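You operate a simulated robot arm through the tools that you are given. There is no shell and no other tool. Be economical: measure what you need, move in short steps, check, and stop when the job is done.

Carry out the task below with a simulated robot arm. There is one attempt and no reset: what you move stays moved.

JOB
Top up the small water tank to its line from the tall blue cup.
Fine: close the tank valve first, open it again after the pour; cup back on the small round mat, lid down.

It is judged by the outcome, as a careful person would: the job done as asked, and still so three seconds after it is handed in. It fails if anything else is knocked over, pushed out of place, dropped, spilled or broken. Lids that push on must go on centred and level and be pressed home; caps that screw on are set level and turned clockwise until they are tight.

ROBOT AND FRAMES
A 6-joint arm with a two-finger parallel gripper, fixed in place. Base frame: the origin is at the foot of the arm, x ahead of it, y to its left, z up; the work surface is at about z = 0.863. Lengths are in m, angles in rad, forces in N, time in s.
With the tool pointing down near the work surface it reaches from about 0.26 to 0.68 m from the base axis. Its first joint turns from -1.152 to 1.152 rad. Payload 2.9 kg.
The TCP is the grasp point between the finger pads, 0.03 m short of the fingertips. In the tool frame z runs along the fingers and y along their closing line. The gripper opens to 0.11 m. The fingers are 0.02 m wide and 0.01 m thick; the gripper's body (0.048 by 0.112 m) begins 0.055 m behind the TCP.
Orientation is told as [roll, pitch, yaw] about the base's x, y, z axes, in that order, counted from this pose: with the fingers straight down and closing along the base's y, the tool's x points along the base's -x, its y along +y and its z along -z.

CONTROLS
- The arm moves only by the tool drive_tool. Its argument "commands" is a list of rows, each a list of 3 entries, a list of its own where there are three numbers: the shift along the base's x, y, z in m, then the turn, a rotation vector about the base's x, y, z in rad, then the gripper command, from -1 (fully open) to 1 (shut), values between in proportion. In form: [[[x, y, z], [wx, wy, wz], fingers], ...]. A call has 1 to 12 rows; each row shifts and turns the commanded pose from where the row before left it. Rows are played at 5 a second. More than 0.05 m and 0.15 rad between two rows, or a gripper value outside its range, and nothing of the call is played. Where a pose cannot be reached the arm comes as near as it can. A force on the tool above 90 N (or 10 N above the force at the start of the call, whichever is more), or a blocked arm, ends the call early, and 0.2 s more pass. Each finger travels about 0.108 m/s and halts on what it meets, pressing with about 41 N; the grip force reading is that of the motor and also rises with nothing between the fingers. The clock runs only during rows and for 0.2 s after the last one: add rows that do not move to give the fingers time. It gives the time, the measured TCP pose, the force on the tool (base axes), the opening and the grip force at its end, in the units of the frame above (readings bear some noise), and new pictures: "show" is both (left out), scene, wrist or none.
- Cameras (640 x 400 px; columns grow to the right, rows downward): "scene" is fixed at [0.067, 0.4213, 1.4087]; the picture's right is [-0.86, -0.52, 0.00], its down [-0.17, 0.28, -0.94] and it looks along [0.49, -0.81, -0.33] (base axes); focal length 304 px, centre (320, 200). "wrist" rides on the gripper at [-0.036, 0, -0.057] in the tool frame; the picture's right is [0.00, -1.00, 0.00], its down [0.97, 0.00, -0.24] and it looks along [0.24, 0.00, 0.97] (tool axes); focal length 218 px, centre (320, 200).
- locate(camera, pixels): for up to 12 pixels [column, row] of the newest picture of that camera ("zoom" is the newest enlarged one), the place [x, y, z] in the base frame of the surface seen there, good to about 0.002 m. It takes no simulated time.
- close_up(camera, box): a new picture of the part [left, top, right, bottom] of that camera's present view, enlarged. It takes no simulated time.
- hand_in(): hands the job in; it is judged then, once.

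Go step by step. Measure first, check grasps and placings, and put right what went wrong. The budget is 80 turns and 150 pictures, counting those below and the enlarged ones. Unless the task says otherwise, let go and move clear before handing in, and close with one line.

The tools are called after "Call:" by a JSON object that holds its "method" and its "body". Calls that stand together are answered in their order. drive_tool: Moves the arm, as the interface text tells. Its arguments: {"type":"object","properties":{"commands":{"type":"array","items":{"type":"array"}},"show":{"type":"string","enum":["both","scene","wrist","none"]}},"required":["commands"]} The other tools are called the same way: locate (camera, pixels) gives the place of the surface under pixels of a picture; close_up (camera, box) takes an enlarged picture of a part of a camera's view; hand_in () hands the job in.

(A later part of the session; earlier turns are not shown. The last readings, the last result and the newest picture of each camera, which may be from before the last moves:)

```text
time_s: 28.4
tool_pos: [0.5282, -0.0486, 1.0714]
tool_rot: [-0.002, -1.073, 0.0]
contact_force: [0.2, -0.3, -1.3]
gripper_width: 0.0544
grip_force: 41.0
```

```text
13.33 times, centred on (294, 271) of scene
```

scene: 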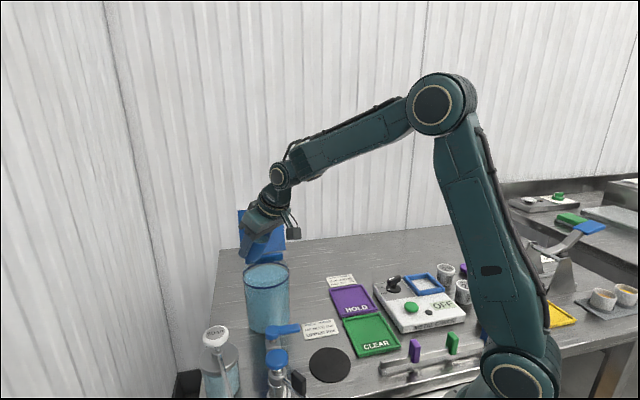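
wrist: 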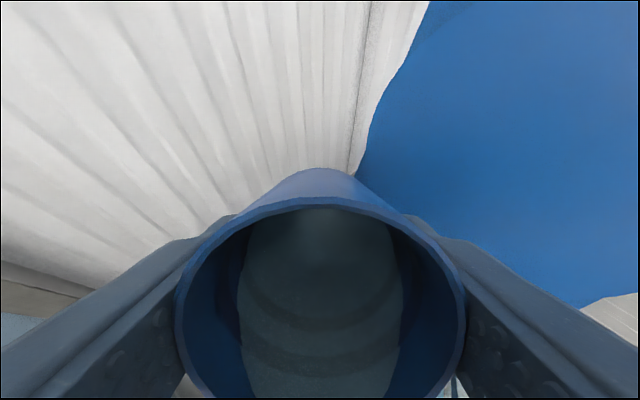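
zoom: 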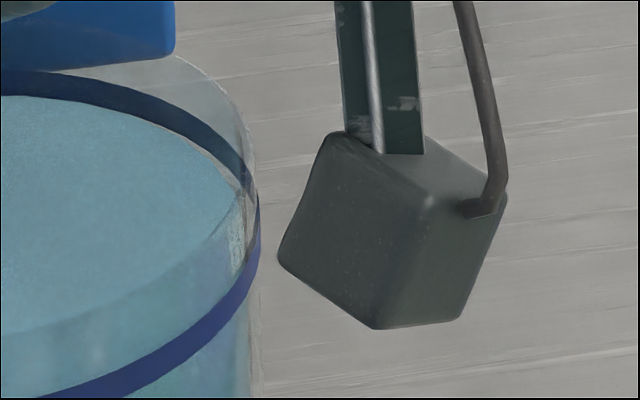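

The water is about 0.994 and the ring's middle about 0.995, so a touch more is needed. I'll tilt another 0.07 rad.

Call:
{"method": "drive_tool", "body": {"commands": [[[0, 0, 0], [0, -0.035, 0], 1], [[0, 0, 0], [0, -0.035, 0], 1], [[0, 0, 0], [0, 0, 0], 1], [[0, 0, 0], [0, 0, 0], 1], [[0, 0, 0], [0, 0, 0], 1], [[0, 0, 0], [0, 0, 0], 1], [[0, 0, 0], [0, 0, 0], 1], [[0, 0, 0], [0, 0, 0], 1], [[0, 0, 0], [0, 0, 0], 1]], "show": "wrist"}}

Call:
{"method": "close_up", "body": {"camera": "scene", "box": [234, 250, 298, 290]}}

Call:
{"method": "locate", "body": {"camera": "zoom", "pixels": [[270, 180], [250, 200], [300, 210], [350, 180], [380, 190], [200, 190], [300, 230], [240, 230], [320, 160], [400, 200], [440, 170], [220, 220]]}}

```text
time_s: 30.4
tool_pos: [0.5297, -0.0481, 1.0717]
tool_rot: [-0.002, -1.145, -0.002]
contact_force: [0.7, 0.4, -0.4]
gripper_width: 0.0541
grip_force: 40.8
```

wrist: 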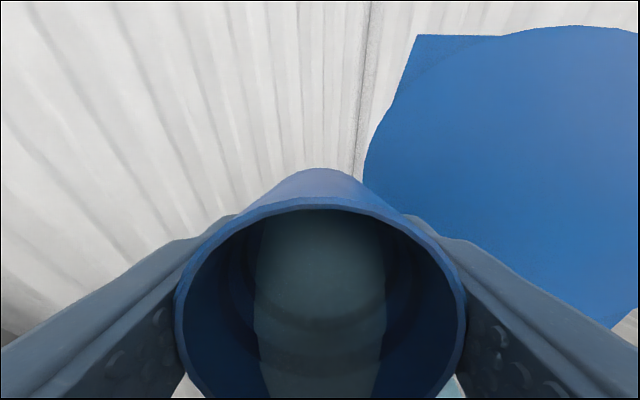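

```text
10.00 times, centred on (266, 270) of scene
```

zoom: 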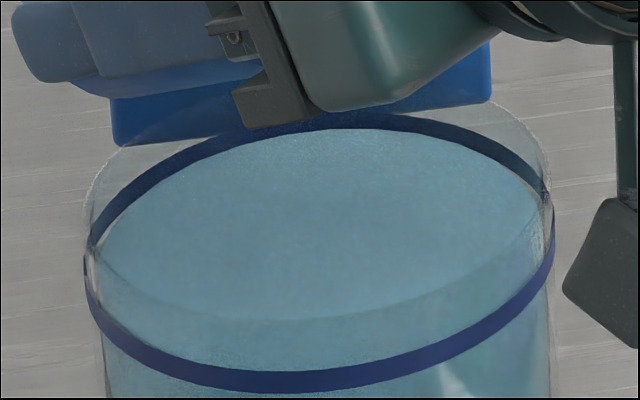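

```text
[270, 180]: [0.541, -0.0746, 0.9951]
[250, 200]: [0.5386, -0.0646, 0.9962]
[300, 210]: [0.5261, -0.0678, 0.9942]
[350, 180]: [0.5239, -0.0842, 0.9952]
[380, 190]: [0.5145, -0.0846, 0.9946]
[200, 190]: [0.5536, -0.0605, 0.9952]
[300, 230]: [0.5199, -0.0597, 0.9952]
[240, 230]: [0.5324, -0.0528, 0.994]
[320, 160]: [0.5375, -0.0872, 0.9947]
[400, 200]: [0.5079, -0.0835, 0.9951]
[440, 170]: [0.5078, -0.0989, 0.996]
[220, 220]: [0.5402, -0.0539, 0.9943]
```

The water now averages z 0.995, level with the ring's middle. I'll tilt the cup back upright while rising.

Call:
{"method": "drive_tool", "body": {"commands": [[[0, 0, 0], [0, 0.08, 0], 1], [[0, 0, 0.002], [0, 0.1, 0], 1], [[0, 0, 0.003], [0, 0.11, 0], 1], [[0, 0, 0.003], [0, 0.11, 0], 1], [[0, 0, 0.004], [0, 0.11, 0], 1], [[0, 0, 0.004], [0, 0.11, 0], 1], [[0, 0, 0.004], [0, 0.11, 0], 1], [[0, 0, 0.004], [0, 0.11, 0], 1], [[-0.003, 0, 0.004], [0, 0.11, 0], 1], [[-0.004, 0, 0.004], [0, 0.11, 0], 1], [[-0.005, 0, 0.004], [0, 0.085, 0], 1], [[0, 0, 0], [0, 0, 0], 1]], "show": "scene"}}

Call:
{"method": "close_up", "body": {"camera": "scene", "box": [234, 250, 298, 290]}}

Call:
{"method": "locate", "body": {"camera": "zoom", "pixels": [[270, 180], [250, 200], [300, 210], [350, 180], [380, 190], [200, 190], [300, 230], [240, 230], [320, 160], [400, 200], [440, 170], [220, 220]]}}

Call:
{"method": "locate", "body": {"camera": "zoom", "pixels": [[260, 382], [180, 365], [350, 375], [140, 345], [420, 357], [480, 325], [340, 120], [420, 125], [200, 152], [260, 130], [480, 145], [520, 170]]}}

```text
time_s: 33.0
tool_pos: [0.5163, -0.0474, 1.1091]
tool_rot: [-0.002, 0.003, 0.0]
contact_force: [-0.3, 0.6, -1.1]
gripper_width: 0.0539
grip_force: 41.3
```

scene: 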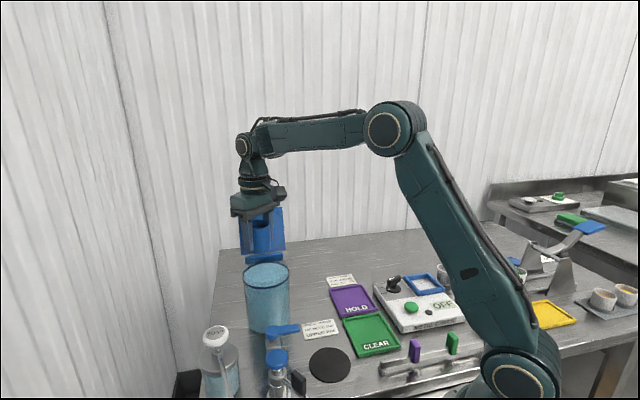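

```text
10.00 times, centred on (266, 270) of scene
```

zoom: 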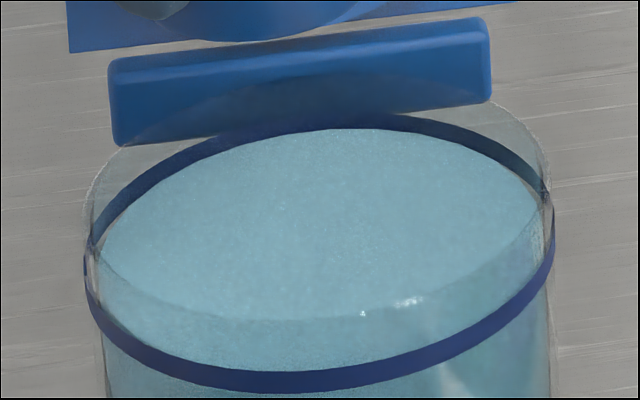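

```text
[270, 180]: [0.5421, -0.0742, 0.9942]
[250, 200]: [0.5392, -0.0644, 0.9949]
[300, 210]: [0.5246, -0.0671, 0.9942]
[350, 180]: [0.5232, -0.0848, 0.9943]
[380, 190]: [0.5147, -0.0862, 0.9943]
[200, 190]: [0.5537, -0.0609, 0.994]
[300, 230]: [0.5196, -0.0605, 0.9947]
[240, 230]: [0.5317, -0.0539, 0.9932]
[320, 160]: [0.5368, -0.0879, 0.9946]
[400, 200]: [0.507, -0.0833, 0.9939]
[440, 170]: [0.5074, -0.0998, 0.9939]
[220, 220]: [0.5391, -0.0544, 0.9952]
```

```text
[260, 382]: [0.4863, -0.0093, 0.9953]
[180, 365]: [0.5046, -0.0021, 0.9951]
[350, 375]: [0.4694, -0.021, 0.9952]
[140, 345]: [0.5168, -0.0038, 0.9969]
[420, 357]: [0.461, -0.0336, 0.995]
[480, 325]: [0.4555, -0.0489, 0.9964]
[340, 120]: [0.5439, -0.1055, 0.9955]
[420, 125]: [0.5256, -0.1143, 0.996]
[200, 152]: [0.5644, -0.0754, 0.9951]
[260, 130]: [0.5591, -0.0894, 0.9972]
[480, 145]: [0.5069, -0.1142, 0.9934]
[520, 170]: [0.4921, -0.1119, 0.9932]
```

The water averages 0.9943 against 0.9953 for the ring's middle, so it's about 1 mm short. I'll pour a little more by tilting to about 1.23 rad along the same path.

Call:
{"method": "drive_tool", "body": {"commands": [[[0.005, 0, -0.004], [0, -0.08, 0], 1], [[0.005, 0, -0.004], [0, -0.12, 0], 1], [[0.003, 0, -0.004], [0, -0.13, 0], 1], [[0, 0, -0.005], [0, -0.13, 0], 1], [[0, 0, -0.005], [0, -0.13, 0], 1], [[0, 0, -0.005], [0, -0.13, 0], 1], [[0, 0, -0.005], [0, -0.12, 0], 1], [[0, 0, -0.004], [0, -0.12, 0], 1], [[0, 0, -0.002], [0, -0.1, 0], 1], [[0, 0, 0], [0, -0.09, 0], 1], [[0, 0, 0], [0, -0.08, 0], 1], [[0, 0, 0], [0, 0, 0], 1]], "show": "none"}}

Call:
{"method": "drive_tool", "body": {"commands": [[[0, 0, 0], [0, 0, 0], 1], [[0, 0, 0], [0, 0, 0], 1], [[0, 0, 0], [0, 0, 0], 1], [[0, 0, 0], [0, 0, 0], 1], [[0, 0, 0], [0, 0, 0], 1]], "show": "none"}}

Call:
{"method": "close_up", "body": {"camera": "scene", "box": [234, 250, 298, 290]}}

Call:
{"method": "locate", "body": {"camera": "zoom", "pixels": [[270, 180], [250, 200], [300, 210], [350, 180], [380, 190], [200, 190], [300, 230], [240, 230], [320, 160], [400, 200], [440, 170], [220, 220]]}}

```text
time_s: 35.6
tool_pos: [0.5294, -0.0474, 1.0713]
tool_rot: [-0.003, -1.229, 0.0]
contact_force: [-1.2, 0.4, -1.0]
gripper_width: 0.0544
grip_force: 40.9
```

```text
time_s: 36.8
tool_pos: [0.5299, -0.0482, 1.0699]
tool_rot: [-0.002, -1.228, -0.002]
contact_force: [0.8, 0.1, -0.8]
gripper_width: 0.0543
grip_force: 41.1
```

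```text
10.00 times, centred on (266, 270) of scene
```

zoom: 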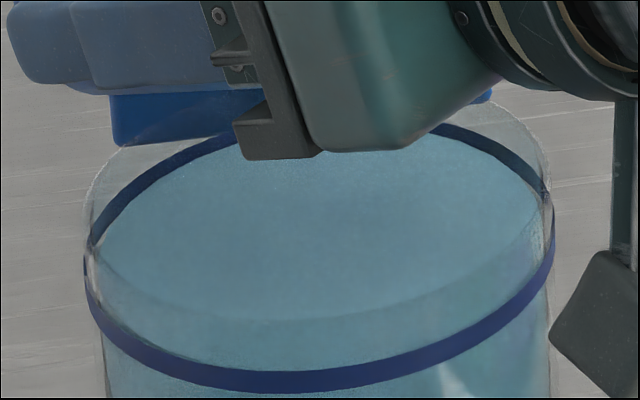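

```text
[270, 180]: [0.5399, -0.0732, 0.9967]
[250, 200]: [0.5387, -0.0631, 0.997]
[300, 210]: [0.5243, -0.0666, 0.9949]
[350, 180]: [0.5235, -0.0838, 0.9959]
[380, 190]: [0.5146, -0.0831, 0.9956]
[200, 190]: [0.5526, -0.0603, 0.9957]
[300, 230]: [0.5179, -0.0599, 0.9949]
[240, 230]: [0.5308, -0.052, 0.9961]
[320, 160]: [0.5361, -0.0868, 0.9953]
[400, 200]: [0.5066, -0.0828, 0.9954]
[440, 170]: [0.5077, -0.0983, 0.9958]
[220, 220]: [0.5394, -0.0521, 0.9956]
```

The level is now about 0.9955, right on the line. I'll tilt upright again.

Call:
{"method": "drive_tool", "body": {"commands": [[[0, 0, 0], [0, 0.09, 0], 1], [[0, 0, 0.002], [0, 0.11, 0], 1], [[0, 0, 0.003], [0, 0.12, 0], 1], [[0, 0, 0.004], [0, 0.12, 0], 1], [[0, 0, 0.004], [0, 0.12, 0], 1], [[0, 0, 0.004], [0, 0.12, 0], 1], [[0, 0, 0.004], [0, 0.12, 0], 1], [[0, 0, 0.004], [0, 0.12, 0], 1], [[-0.003, 0, 0.005], [0, 0.12, 0], 1], [[-0.004, 0, 0.004], [0, 0.11, 0], 1], [[-0.005, 0, 0.004], [0, 0.08, 0], 1], [[0, 0, 0], [0, 0, 0], 1]], "show": "none"}}

Call:
{"method": "drive_tool", "body": {"commands": [[[-0.008, 0.001, 0], [0, 0, 0], 1], [[-0.014, 0.001, 0], [0, 0, 0], 1], [[-0.02, 0.002, 0], [0, 0, 0], 1], [[-0.023, 0.002, 0], [0, 0, 0], 1], [[-0.025, 0.003, 0], [0, 0, 0], 1], [[-0.025, 0.003, 0], [0, 0, 0], 1], [[-0.025, 0.003, 0], [0, 0, 0], 1], [[-0.024, 0.002, 0], [0, 0, 0], 1], [[-0.02, 0.002, 0], [0, 0, 0], 1], [[-0.014, 0.001, 0], [0, 0, 0], 1], [[-0.008, 0, 0], [0, 0, 0], 1], [[-0.001, 0, 0], [0, 0, 0], 1]], "show": "both"}}

Call:
{"method": "close_up", "body": {"camera": "scene", "box": [234, 250, 298, 290]}}

Call:
{"method": "locate", "body": {"camera": "zoom", "pixels": [[270, 180], [250, 200], [300, 210], [350, 180], [380, 190], [200, 190], [300, 230], [240, 230], [320, 160], [400, 200], [440, 170], [220, 220]]}}

Call:
{"method": "locate", "body": {"camera": "scene", "pixels": [[308, 365], [350, 365], [330, 347], [328, 383], [330, 365]]}}

```text
time_s: 39.4
tool_pos: [0.5189, -0.0475, 1.1088]
tool_rot: [-0.002, 0.004, 0.0]
contact_force: [0.9, -0.2, -0.3]
gripper_width: 0.0543
grip_force: 40.7
```

```text
time_s: 42.0
tool_pos: [0.3117, -0.0292, 1.1083]
tool_rot: [-0.003, 0.0, 0.0]
contact_force: [0.3, -0.3, -0.5]
gripper_width: 0.054
grip_force: 40.7
```

scene: 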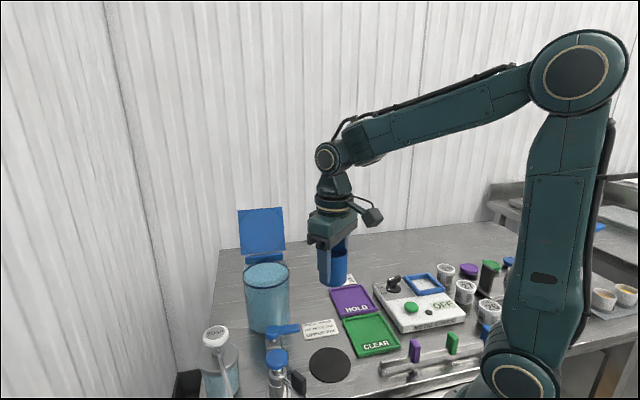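
wrist: 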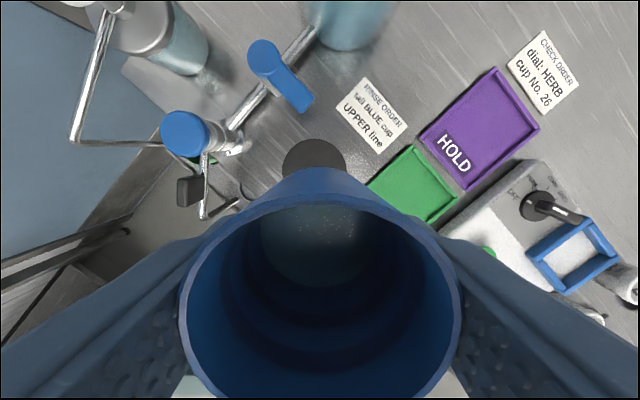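

```text
10.00 times, centred on (266, 270) of scene
```

zoom: 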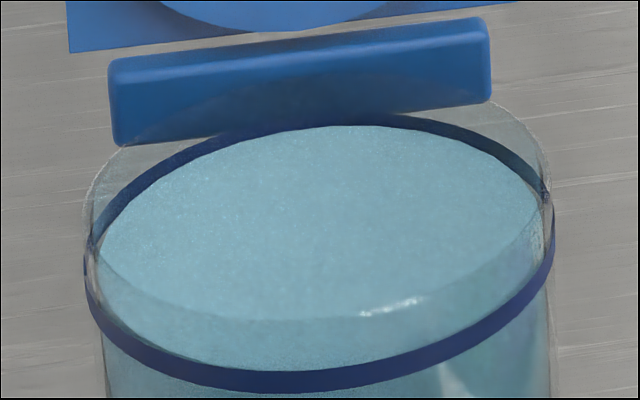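

```text
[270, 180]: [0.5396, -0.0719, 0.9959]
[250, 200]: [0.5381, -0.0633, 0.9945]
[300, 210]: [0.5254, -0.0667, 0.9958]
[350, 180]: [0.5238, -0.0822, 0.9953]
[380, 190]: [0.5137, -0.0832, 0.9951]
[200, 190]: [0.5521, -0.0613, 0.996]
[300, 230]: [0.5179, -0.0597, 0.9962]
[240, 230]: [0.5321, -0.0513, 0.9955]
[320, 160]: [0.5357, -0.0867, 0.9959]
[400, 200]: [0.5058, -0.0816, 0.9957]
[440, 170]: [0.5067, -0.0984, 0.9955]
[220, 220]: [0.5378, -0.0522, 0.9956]
```

```text
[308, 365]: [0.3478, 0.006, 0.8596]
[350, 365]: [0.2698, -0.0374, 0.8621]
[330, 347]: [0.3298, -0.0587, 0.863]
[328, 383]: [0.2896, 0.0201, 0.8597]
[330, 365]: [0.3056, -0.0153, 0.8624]
```

The tank's level holds at 0.9956. The mat's centre is about (0.309,-0.022), so I'll lower the cup onto it.

Call:
{"method": "drive_tool", "body": {"commands": [[[-0.001, 0.003, -0.015], [0, 0, 0], 1], [[-0.001, 0.003, -0.03], [0, 0, 0], 1], [[0, 0, -0.035], [0, 0, 0], 1], [[0, 0, -0.035], [0, 0, 0], 1], [[0, 0, -0.035], [0, 0, 0], 1], [[0, 0, -0.025], [0, 0, 0], 1], [[0, 0, -0.015], [0, 0, 0], 1], [[0, 0, -0.008], [0, 0, 0], 1], [[0, 0, -0.005], [0, 0, 0], 1], [[0, 0, 0], [0, 0, 0], 1], [[0, 0, 0], [0, 0, 0], 1]], "show": "both"}}

Call:
{"method": "close_up", "body": {"camera": "scene", "box": [280, 310, 380, 390]}}

```text
time_s: 44.4
tool_pos: [0.3075, -0.0213, 0.9056]
tool_rot: [-0.002, 0.003, -0.001]
contact_force: [0.9, -0.6, -1.4]
gripper_width: 0.0542
grip_force: 41.1
```

scene: 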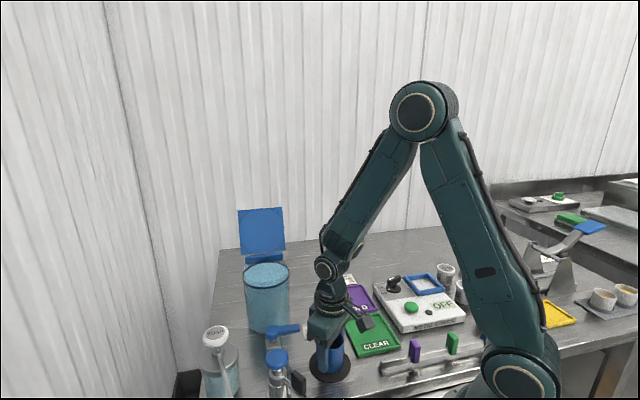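
wrist: 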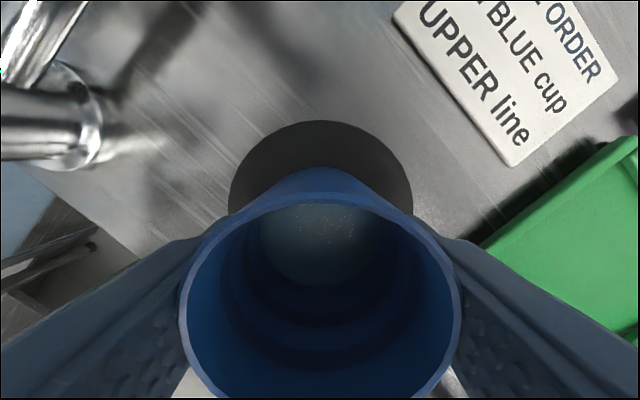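

```text
5.00 times, centred on (330, 350) of scene
```

zoom: 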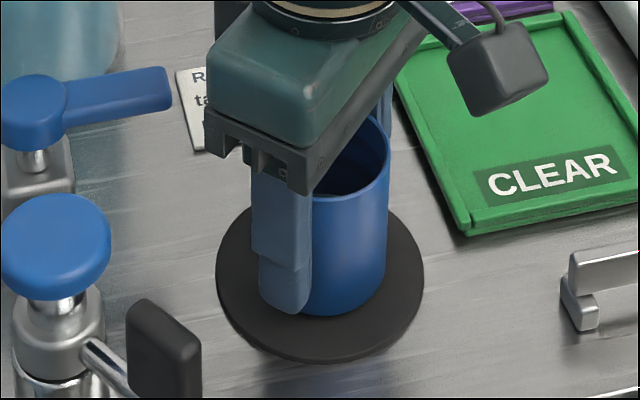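

The cup is central on the mat but about 4 mm higher than when grasped. I'll lower until it touches.

Call:
{"method": "drive_tool", "body": {"commands": [[[0, 0, -0.002], [0, 0, 0], 1], [[0, 0, -0.002], [0, 0, 0], 1], [[0, 0, 0], [0, 0, 0], 1]], "show": "none"}}

```text
time_s: 45.2
tool_pos: [0.3101, -0.0205, 0.9028]
tool_rot: [0.0, 0.0, -0.001]
contact_force: [-5.3, 1.8, 33.6]
gripper_width: 0.0542
grip_force: 40.8
```

The 34 N upward force shows it is seated. I'll ease up slightly, release and check.

Call:
{"method": "drive_tool", "body": {"commands": [[[0, 0, 0.0015], [0, 0, 0], 1], [[0, 0, 0], [0, 0, 0], 0.0], [[0, 0, 0], [0, 0, 0], -0.2], [[0, 0, 0], [0, 0, 0], -0.4], [[0, 0, 0], [0, 0, 0], -0.4]], "show": "wrist"}}

```text
time_s: 46.4
tool_pos: [0.309, -0.0225, 0.9035]
tool_rot: [-0.001, 0.001, -0.002]
contact_force: [0.4, -0.5, -0.3]
gripper_width: 0.0768
grip_force: 0.1
```

wrist: 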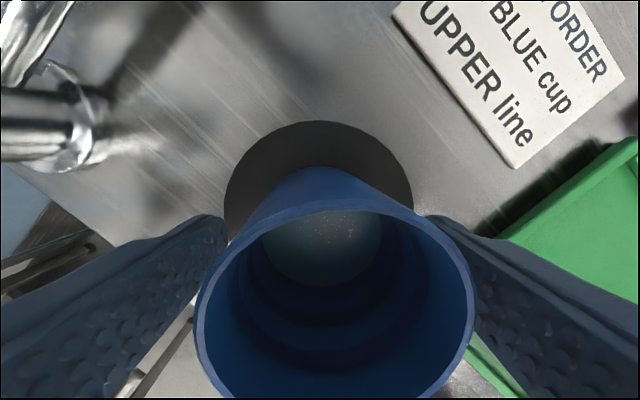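

The cup stands upright and released on its mat. I'll rise straight off it, close the fingers and go to the tank side of the lever.

Call:
{"method": "drive_tool", "body": {"commands": [[[0, 0, 0.03], [0, 0, 0], -0.4], [[0, 0, 0.04], [0, 0, 0], -0.4], [[0, 0, 0.045], [0, 0, 0], -0.4], [[0, 0, 0.03], [0, 0, 0], 0.5], [[0.038, -0.001, 0], [0, 0, 0], 1], [[0.038, -0.002, 0], [0, 0, 0], 1], [[0.037, -0.003, 0], [0, 0, 0], 1], [[0, 0, 0], [0, 0, 0], 1]], "show": "both"}}

Call:
{"method": "close_up", "body": {"camera": "wrist", "box": [160, 60, 480, 260]}}

```text
time_s: 48.2
tool_pos: [0.4202, -0.0268, 1.0491]
tool_rot: [-0.002, 0.002, 0.0]
contact_force: [0.7, 0.4, 0.7]
gripper_width: 0.0
grip_force: 37.5
```

scene: 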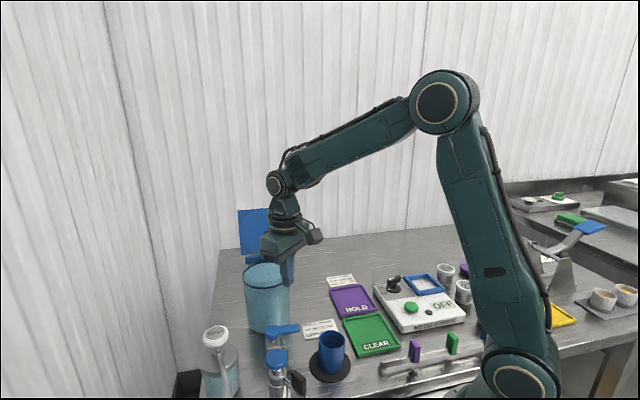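
wrist: 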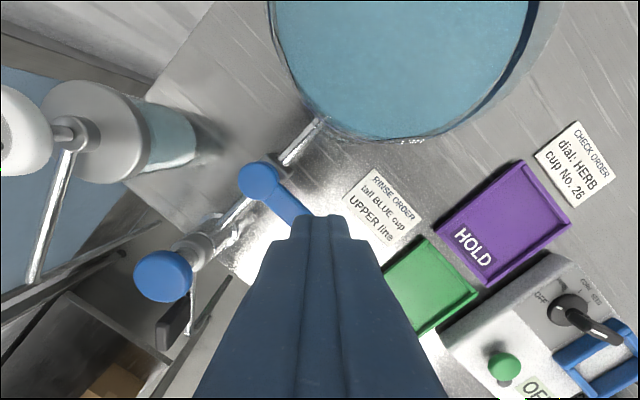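

```text
2.00 times, centred on (320, 160) of wrist
```

zoom: 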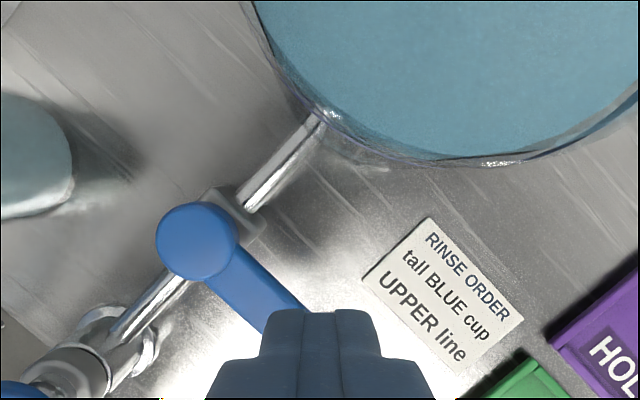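

Call:
{"method": "locate", "body": {"camera": "zoom", "pixels": [[196, 240], [158, 240], [236, 240], [250, 270], [300, 305], [222, 290], [268, 325], [470, 165], [330, 110], [380, 170]]}}

```text
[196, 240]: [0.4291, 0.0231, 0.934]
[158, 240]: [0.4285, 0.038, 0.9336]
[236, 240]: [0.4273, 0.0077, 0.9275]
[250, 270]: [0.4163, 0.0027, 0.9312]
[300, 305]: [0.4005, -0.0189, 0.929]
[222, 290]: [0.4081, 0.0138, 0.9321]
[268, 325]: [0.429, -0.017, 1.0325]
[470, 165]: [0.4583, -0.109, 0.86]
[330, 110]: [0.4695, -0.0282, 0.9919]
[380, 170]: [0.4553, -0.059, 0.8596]
```

The hub is at (0.4285,0.0231) and the finger clearance is about 9 mm. I'll descend beside the lever.

Call:
{"method": "drive_tool", "body": {"commands": [[[0.002, 0, -0.04], [0, 0, 0], 1], [[0, 0, -0.035], [0, 0, 0], 1], [[0, 0, -0.025], [0, 0, 0], 1], [[0, 0, 0], [0, 0, 0], 1]], "show": "wrist"}}

Call:
{"method": "close_up", "body": {"camera": "scene", "box": [220, 260, 340, 360]}}

```text
time_s: 49.2
tool_pos: [0.423, -0.0271, 0.9512]
tool_rot: [-0.003, -0.005, 0.0]
contact_force: [-20.4, 2.1, 42.4]
gripper_width: 0.0002
grip_force: 38.2
```

wrist: 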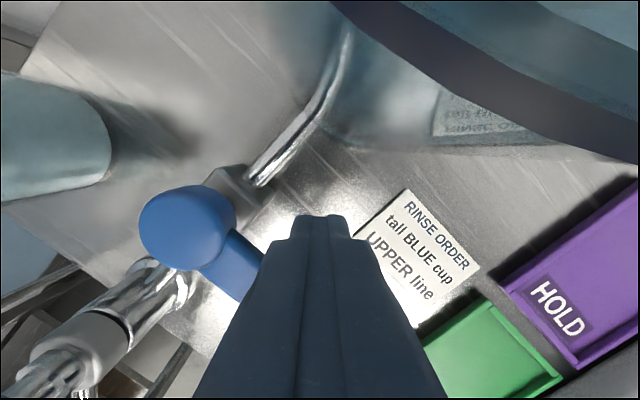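

```text
4.00 times, centred on (280, 310) of scene
```

zoom: 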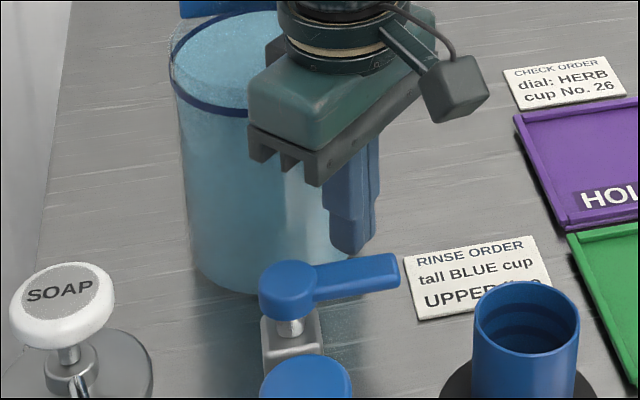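

A 42 N force up and −20 N in x shows that the wrist camera's housing is touching the tank rim. I'll lift off at once and tilt the tool back so the camera and palm lean away from the tank.

Call:
{"method": "drive_tool", "body": {"commands": [[[0, 0, 0.03], [0, 0, 0], 1], [[0, 0, 0.03], [0, 0, 0], 1], [[0, 0, 0.02], [0, 0, 0], 1], [[-0.004, 0, 0], [0, -0.12, 0], 1], [[-0.004, 0, 0], [0, -0.12, 0], 1], [[-0.003, 0, 0], [0, -0.11, 0], 1], [[0, 0, 0], [0, 0, 0], 1]], "show": "both"}}

Call:
{"method": "close_up", "body": {"camera": "scene", "box": [220, 200, 340, 360]}}

Call:
{"method": "locate", "body": {"camera": "scene", "pixels": [[246, 270], [289, 270], [266, 264], [260, 288], [250, 283], [280, 285], [262, 275]]}}

```text
time_s: 50.8
tool_pos: [0.412, -0.0286, 1.0289]
tool_rot: [0.001, -0.349, -0.001]
contact_force: [0.1, -1.1, -1.0]
gripper_width: 0.0
grip_force: 38.2
```

scene: 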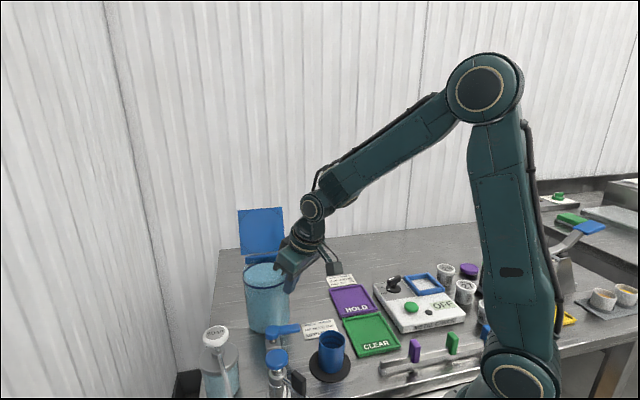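
wrist: 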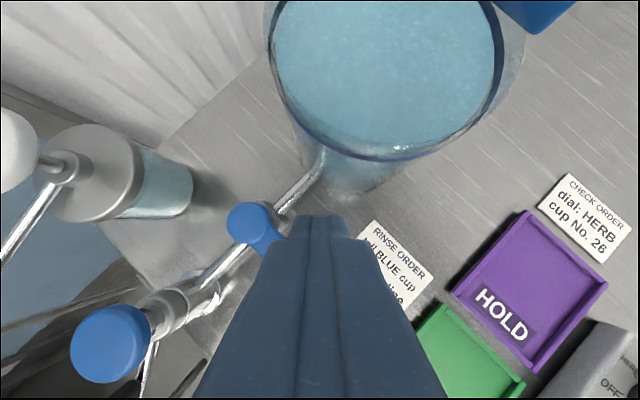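

```text
2.50 times, centred on (280, 280) of scene
```

zoom: 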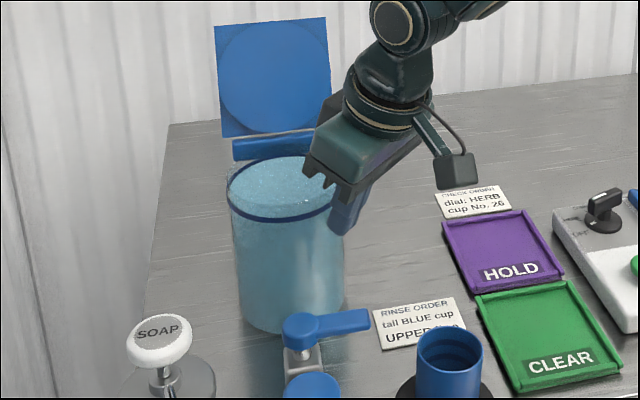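

```text
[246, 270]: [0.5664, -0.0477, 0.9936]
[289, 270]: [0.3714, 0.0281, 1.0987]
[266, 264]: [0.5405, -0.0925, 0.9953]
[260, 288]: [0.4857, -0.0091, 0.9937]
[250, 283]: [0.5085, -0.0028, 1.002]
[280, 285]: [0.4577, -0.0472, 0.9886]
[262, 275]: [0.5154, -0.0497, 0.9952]
```

The tank has not shifted. With the tool tilted back there's room, so I'll descend again beside the lever.

Call:
{"method": "drive_tool", "body": {"commands": [[[0, 0.001, -0.03], [0, 0, 0], 1], [[0, 0, -0.025], [0, 0, 0], 1], [[0, 0, -0.012], [0, 0, 0], 1], [[0, 0, -0.01], [0, 0, 0], 1], [[0, 0, 0], [0, 0, 0], 1]], "show": "wrist"}}

Call:
{"method": "close_up", "body": {"camera": "scene", "box": [220, 260, 340, 360]}}

```text
time_s: 52.0
tool_pos: [0.4128, -0.0269, 0.9515]
tool_rot: [-0.001, -0.35, 0.002]
contact_force: [0.4, -0.4, -0.1]
gripper_width: 0.0
grip_force: 38.2
```

wrist: 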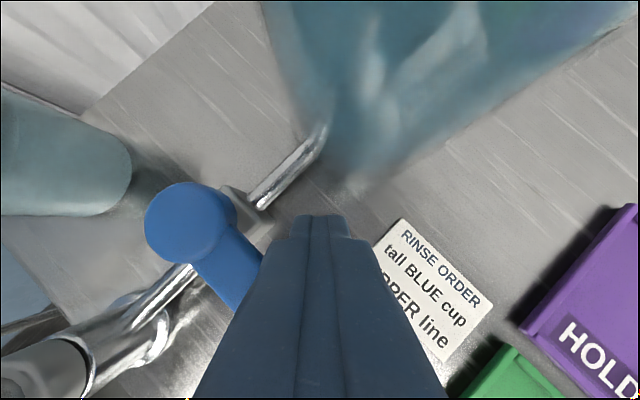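

```text
4.00 times, centred on (280, 310) of scene
```

zoom: 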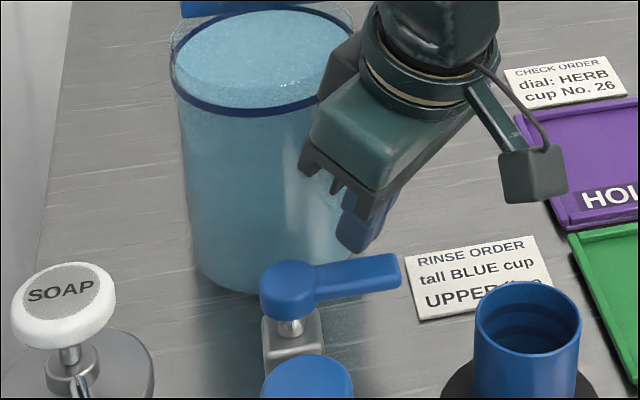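

There is no contact now. I'll check the height of the cable box at zoom (532,175) before sweeping.

Call:
{"method": "locate", "body": {"camera": "zoom", "pixels": [[532, 175], [520, 195], [555, 190], [340, 70], [350, 60], [340, 180]]}}

Call:
{"method": "drive_tool", "body": {"commands": [[[-0.0074, 0.0071, 0], [0, 0, 0], 1], [[-0.0105, 0.0055, 0], [0, 0, 0], 1], [[-0.0088, 0.0081, 0], [0, 0, 0], 1], [[0, 0, 0], [0, 0, 0], 1]], "show": "wrist"}}

```text
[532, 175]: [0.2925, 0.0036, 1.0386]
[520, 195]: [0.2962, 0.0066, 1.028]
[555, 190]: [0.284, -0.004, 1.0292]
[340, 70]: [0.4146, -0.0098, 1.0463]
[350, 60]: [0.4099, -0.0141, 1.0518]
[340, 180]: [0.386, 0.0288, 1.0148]
```

```text
time_s: 53.0
tool_pos: [0.3856, -0.0055, 0.9496]
tool_rot: [0.002, -0.348, -0.001]
contact_force: [1.0, 0.3, 1.3]
gripper_width: 0.0002
grip_force: 37.4
```

wrist: 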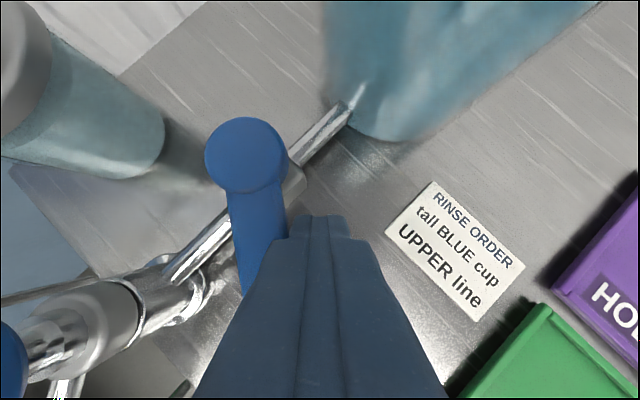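

The lever is turning and the box stays well above the cup. I'll continue to the open stop.

Call:
{"method": "drive_tool", "body": {"commands": [[[-0.0063, 0.01, 0], [0, 0, 0], 1], [[-0.0036, 0.0113, 0], [0, 0, 0], 1], [[-0.0005, 0.0119, 0], [0, 0, 0], 1], [[0.0016, 0.0085, 0], [0, 0, 0], 1], [[0.0015, 0.004, 0], [0, 0, 0], 1], [[0, 0, 0], [0, 0, 0], 1]], "show": "wrist"}}

Call:
{"method": "close_up", "body": {"camera": "scene", "box": [220, 260, 340, 360]}}

```text
time_s: 54.4
tool_pos: [0.3768, 0.0343, 0.9497]
tool_rot: [-0.018, -0.343, -0.007]
contact_force: [-26.0, -40.3, 16.9]
gripper_width: 0.0
grip_force: 37.4
```

wrist: 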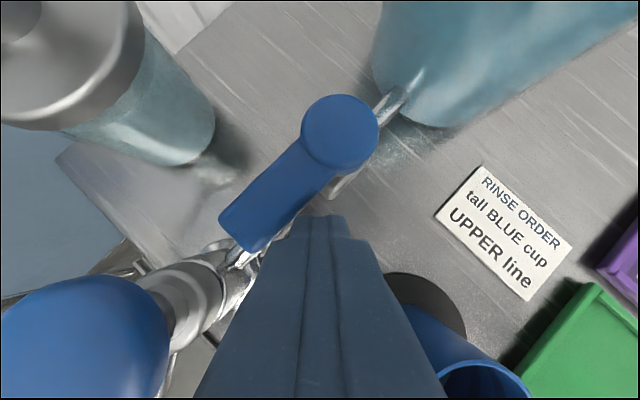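

```text
4.00 times, centred on (280, 310) of scene
```

zoom: 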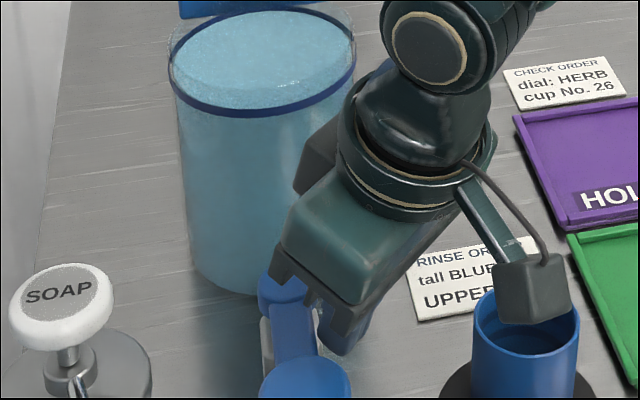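

The lever is back in line with the pipe at its stop, so the valve is open. I'll back off, rise, straighten the tool and study the lid.

Call:
{"method": "drive_tool", "body": {"commands": [[[-0.005, -0.006, 0], [0, 0, 0], 1], [[-0.004, -0.006, 0], [0, 0, 0], 1], [[0, 0, 0.04], [0, 0, 0], 1], [[0, 0, 0.045], [0, 0, 0], 1], [[0, 0, 0.045], [0, 0.12, 0], 1], [[0, -0.01, 0.045], [0, 0.12, 0], 1], [[0, -0.02, 0.045], [0, 0.11, 0], 1], [[0.02, -0.03, 0.03], [0, 0, 0], 1], [[0.03, -0.03, 0.02], [0, 0, 0], 1], [[0.03, -0.03, 0.01], [0, 0, 0], 1], [[0, 0, 0], [0, 0, 0], 1]], "show": "both"}}

Call:
{"method": "close_up", "body": {"camera": "scene", "box": [220, 195, 320, 275]}}

Call:
{"method": "locate", "body": {"camera": "zoom", "pixels": [[125, 80], [130, 180], [150, 300], [400, 70], [410, 280], [265, 70], [270, 180], [275, 280], [200, 325], [400, 310], [300, 310], [270, 130]]}}

```text
time_s: 56.8
tool_pos: [0.4516, -0.0916, 1.227]
tool_rot: [0.001, 0.002, 0.001]
contact_force: [-0.7, 0.0, 0.8]
gripper_width: 0.0
grip_force: 38.2
```

scene: 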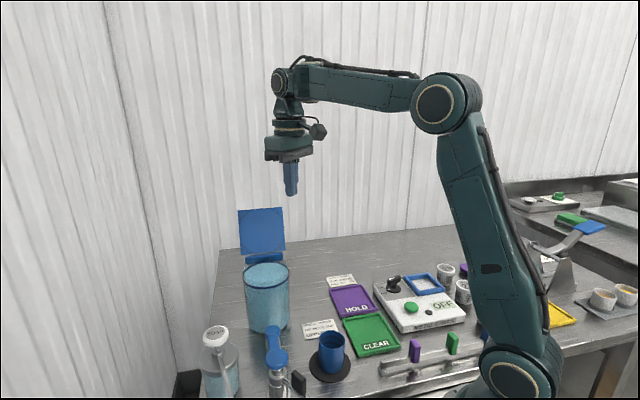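
wrist: 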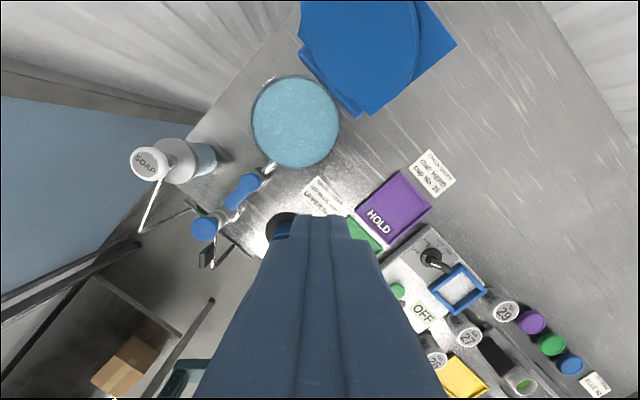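

```text
5.00 times, centred on (270, 235) of scene
```

zoom: 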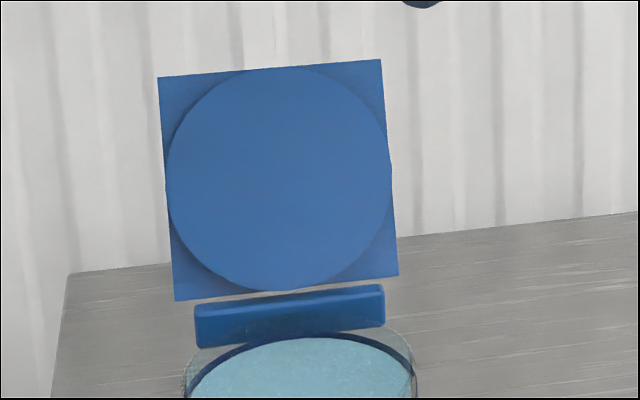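

```text
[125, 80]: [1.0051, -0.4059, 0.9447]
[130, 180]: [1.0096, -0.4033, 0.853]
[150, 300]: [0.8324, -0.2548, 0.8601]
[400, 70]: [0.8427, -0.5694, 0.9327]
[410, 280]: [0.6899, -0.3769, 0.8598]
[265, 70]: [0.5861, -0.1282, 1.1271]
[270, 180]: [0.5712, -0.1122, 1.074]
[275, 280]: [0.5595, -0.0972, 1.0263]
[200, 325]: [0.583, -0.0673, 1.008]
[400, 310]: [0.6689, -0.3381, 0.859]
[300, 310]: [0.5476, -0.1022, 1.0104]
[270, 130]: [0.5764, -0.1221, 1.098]
```

The lid leans about 22° back past vertical; its top edge is near (0.586,-0.128,1.127) and it has a disc on its inner face. I'll open the gripper, yaw 0.81 to straddle the lid's top edge, and go above it.

Call:
{"method": "drive_tool", "body": {"commands": [[[0, 0, 0], [0, 0, 0.135], -1], [[0.02, -0.005, 0], [0, 0, 0.135], -1], [[0.03, -0.007, 0], [0, 0, 0.135], -1], [[0.03, -0.007, 0], [0, 0, 0.135], -1], [[0.03, -0.007, 0], [0, 0, 0.135], -1], [[0.022, -0.007, 0], [0, 0, 0.135], -1], [[0, 0, 0], [0, 0, 0], -1]], "show": "both"}}

Call:
{"method": "close_up", "body": {"camera": "scene", "box": [210, 155, 330, 275]}}

```text
time_s: 58.4
tool_pos: [0.5638, -0.1212, 1.2178]
tool_rot: [0.001, 0.002, 0.81]
contact_force: [0.0, 0.1, 0.3]
gripper_width: 0.11
grip_force: 0.1
out of reach, approached as far as the arm can: row 6
```

scene: 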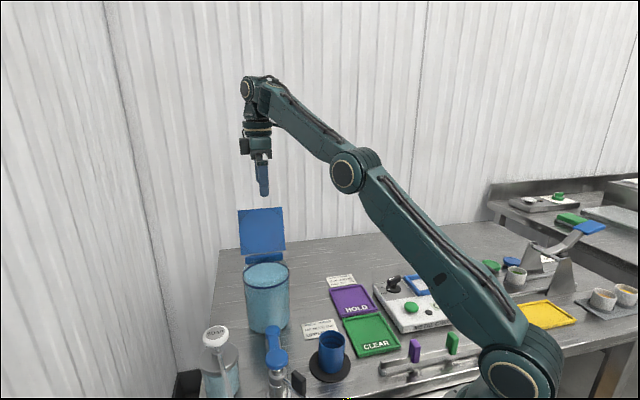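
wrist: 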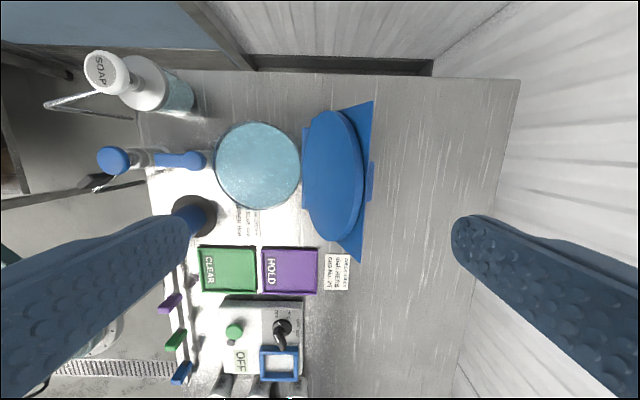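

```text
3.33 times, centred on (270, 215) of scene
```

zoom: 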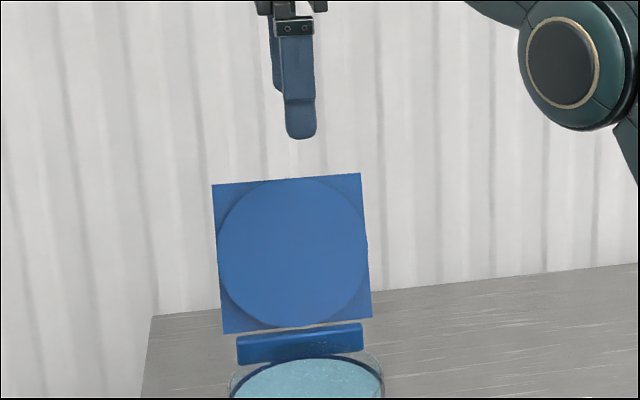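

The arm is near its reach limit up here, but the lid (wrist 335,180) lies between the fingers. I'll measure the lid in this view.

Call:
{"method": "locate", "body": {"camera": "wrist", "pixels": [[370, 106], [359, 256], [305, 130], [304, 205], [335, 180], [355, 180], [363, 180], [369, 183], [365, 140], [364, 225], [315, 125], [330, 115]]}}

Call:
{"method": "close_up", "body": {"camera": "wrist", "box": [260, 80, 420, 280]}}

```text
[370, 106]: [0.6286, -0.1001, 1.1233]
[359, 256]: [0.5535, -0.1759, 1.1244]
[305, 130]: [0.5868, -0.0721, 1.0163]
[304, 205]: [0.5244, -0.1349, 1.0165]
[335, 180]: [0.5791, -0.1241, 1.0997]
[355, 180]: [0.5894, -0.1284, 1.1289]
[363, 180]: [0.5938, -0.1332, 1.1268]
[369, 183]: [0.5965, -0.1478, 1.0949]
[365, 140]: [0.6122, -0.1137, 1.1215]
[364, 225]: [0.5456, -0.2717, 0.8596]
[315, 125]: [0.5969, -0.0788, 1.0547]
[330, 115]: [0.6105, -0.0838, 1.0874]
```

```text
2.00 times, centred on (340, 180) of wrist
```

zoom: 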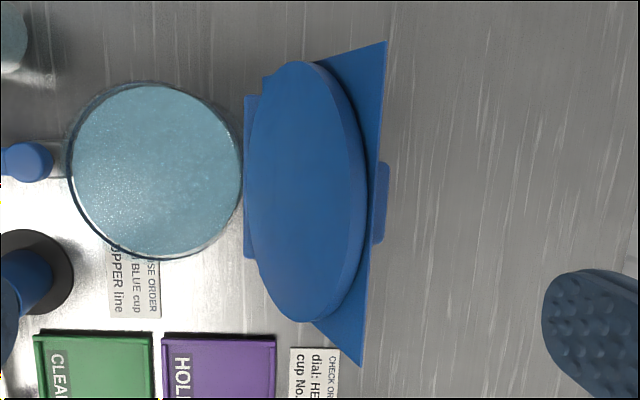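

A handle sits on the lid's outer face near (0.597,-0.148,1.095), and both fingers clear it. I'll descend, straddling the lid.

Call:
{"method": "drive_tool", "body": {"commands": [[[0, 0, -0.03], [0, 0, 0], -1], [[0, 0, -0.03], [0, 0, 0], -1], [[0, 0, -0.03], [0, 0, 0], -1], [[0, 0, -0.025], [0, 0, 0], -1], [[0, 0, 0], [0, 0, 0], -1]], "show": "both"}}

Call:
{"method": "close_up", "body": {"camera": "scene", "box": [210, 165, 330, 285]}}

```text
time_s: 59.6
tool_pos: [0.5643, -0.1197, 1.1061]
tool_rot: [0.0, 0.003, 0.809]
contact_force: [-0.4, 0.3, 0.3]
gripper_width: 0.1099
grip_force: 0.0
```

scene: 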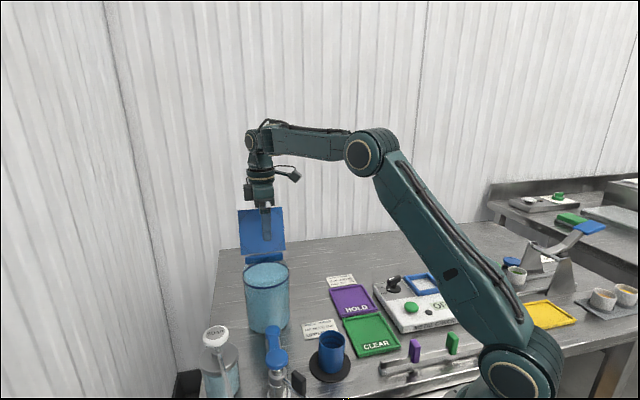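
wrist: 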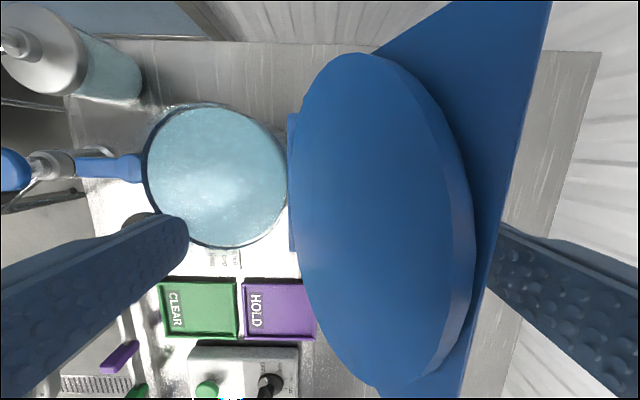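

```text
3.33 times, centred on (270, 225) of scene
```

zoom: 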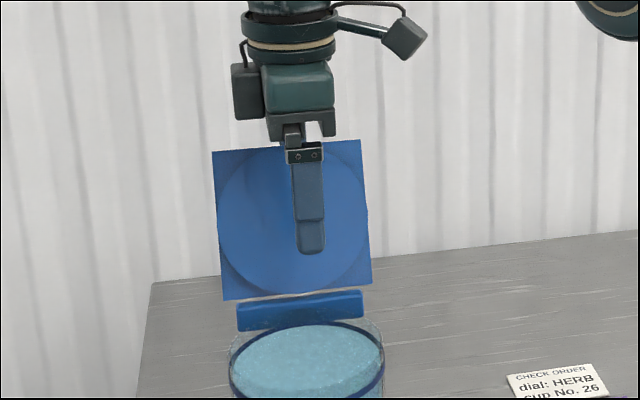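

The lid is between the fingers with no contact. I'll draw the tool 0.05 toward the tank so that the back finger starts to raise the lid.

Call:
{"method": "drive_tool", "body": {"commands": [[[-0.007, 0.007, 0], [0, 0, 0], -1], [[-0.007, 0.007, 0], [0, 0, 0], -1], [[-0.007, 0.007, 0], [0, 0, 0], -1], [[-0.007, 0.007, 0], [0, 0, 0], -1], [[-0.007, 0.007, 0], [0, 0, 0], -1], [[0, 0, 0], [0, 0, 0], -1]], "show": "wrist"}}

Call:
{"method": "close_up", "body": {"camera": "scene", "box": [210, 165, 330, 285]}}

```text
time_s: 61.0
tool_pos: [0.5286, -0.0854, 1.1045]
tool_rot: [-0.002, 0.002, 0.809]
contact_force: [-0.3, -0.1, -0.2]
gripper_width: 0.11
grip_force: 0.2
```

wrist: 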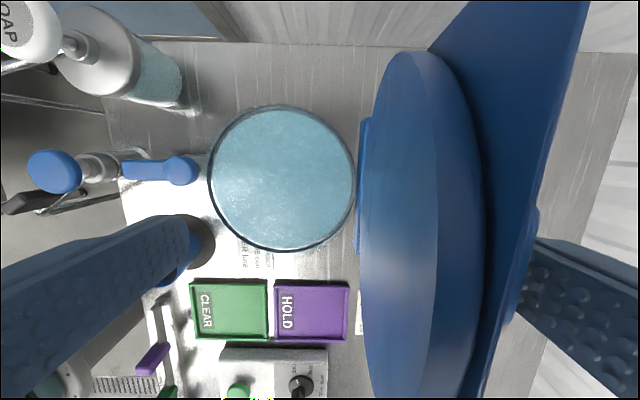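

```text
3.33 times, centred on (270, 225) of scene
```

zoom: 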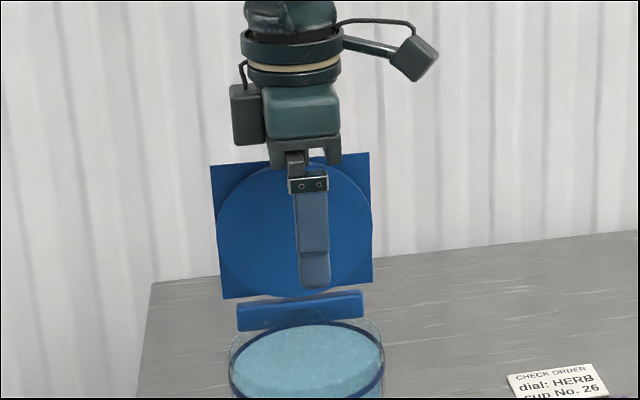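

The lid is now near vertical with little force. I'll narrow the fingers to 0.07 so the lid is caught on both sides as it passes vertical.

Call:
{"method": "drive_tool", "body": {"commands": [[[0, 0, 0], [0, 0, 0], -0.7], [[0, 0, 0], [0, 0, 0], -0.45], [[0, 0, 0], [0, 0, 0], -0.25], [[-0.004, 0.004, 0], [0, 0, 0], -0.25], [[0, 0, 0], [0, 0, 0], -0.25]], "show": "wrist"}}

Call:
{"method": "close_up", "body": {"camera": "scene", "box": [210, 165, 330, 285]}}

```text
time_s: 62.2
tool_pos: [0.5245, -0.0805, 1.1032]
tool_rot: [-0.001, 0.002, 0.811]
contact_force: [-0.2, 0.3, 0.1]
gripper_width: 0.0688
grip_force: 0.4
```

wrist: 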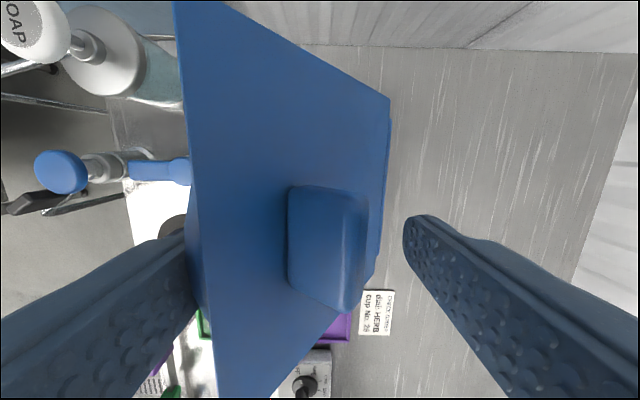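

```text
3.33 times, centred on (270, 225) of scene
```

zoom: 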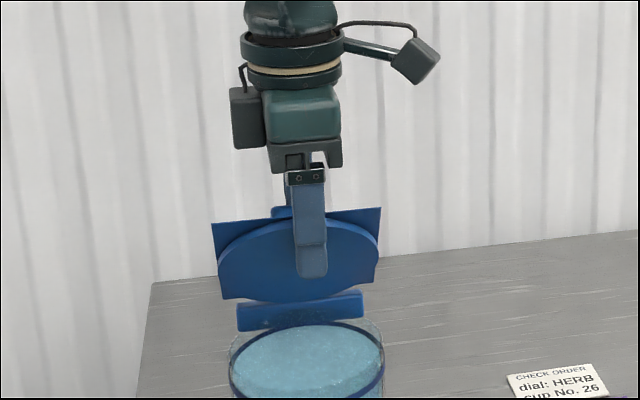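

The lid has tipped forward and rests on the front finger, so gravity will carry it down. I'll let it down slowly by opening gradually and moving outward and lower.

Call:
{"method": "drive_tool", "body": {"commands": [[[-0.002, 0.002, -0.003], [0, 0, 0], -0.35], [[-0.002, 0.002, -0.003], [0, 0, 0], -0.45], [[-0.002, 0.002, -0.004], [0, 0, 0], -0.55], [[-0.002, 0.002, -0.004], [0, 0, 0], -0.65], [[-0.001, 0.001, -0.004], [0, 0, 0], -0.75], [[0, 0, -0.004], [0, 0, 0], -0.85], [[0, 0, -0.003], [0, 0, 0], -0.9], [[0, 0, 0], [0, 0, 0], -0.9]], "show": "wrist"}}

Call:
{"method": "close_up", "body": {"camera": "scene", "box": [210, 165, 330, 285]}}

```text
time_s: 64.0
tool_pos: [0.5147, -0.0716, 1.0797]
tool_rot: [0.002, 0.002, 0.809]
contact_force: [-3.0, 3.9, 1.9]
gripper_width: 0.107
grip_force: 2.8
```

wrist: 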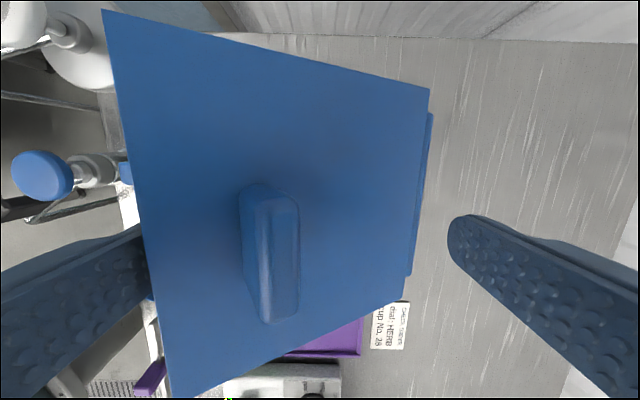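

```text
3.33 times, centred on (270, 225) of scene
```

zoom: 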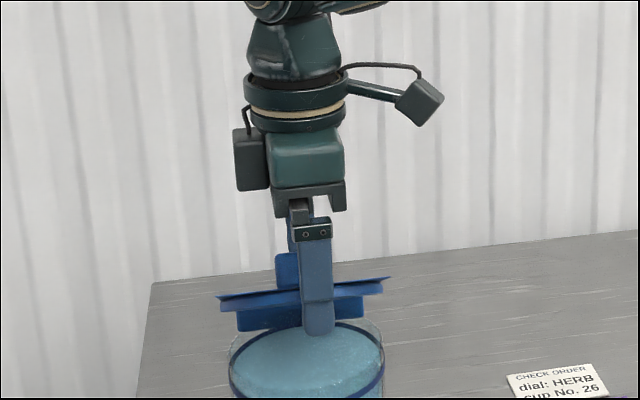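

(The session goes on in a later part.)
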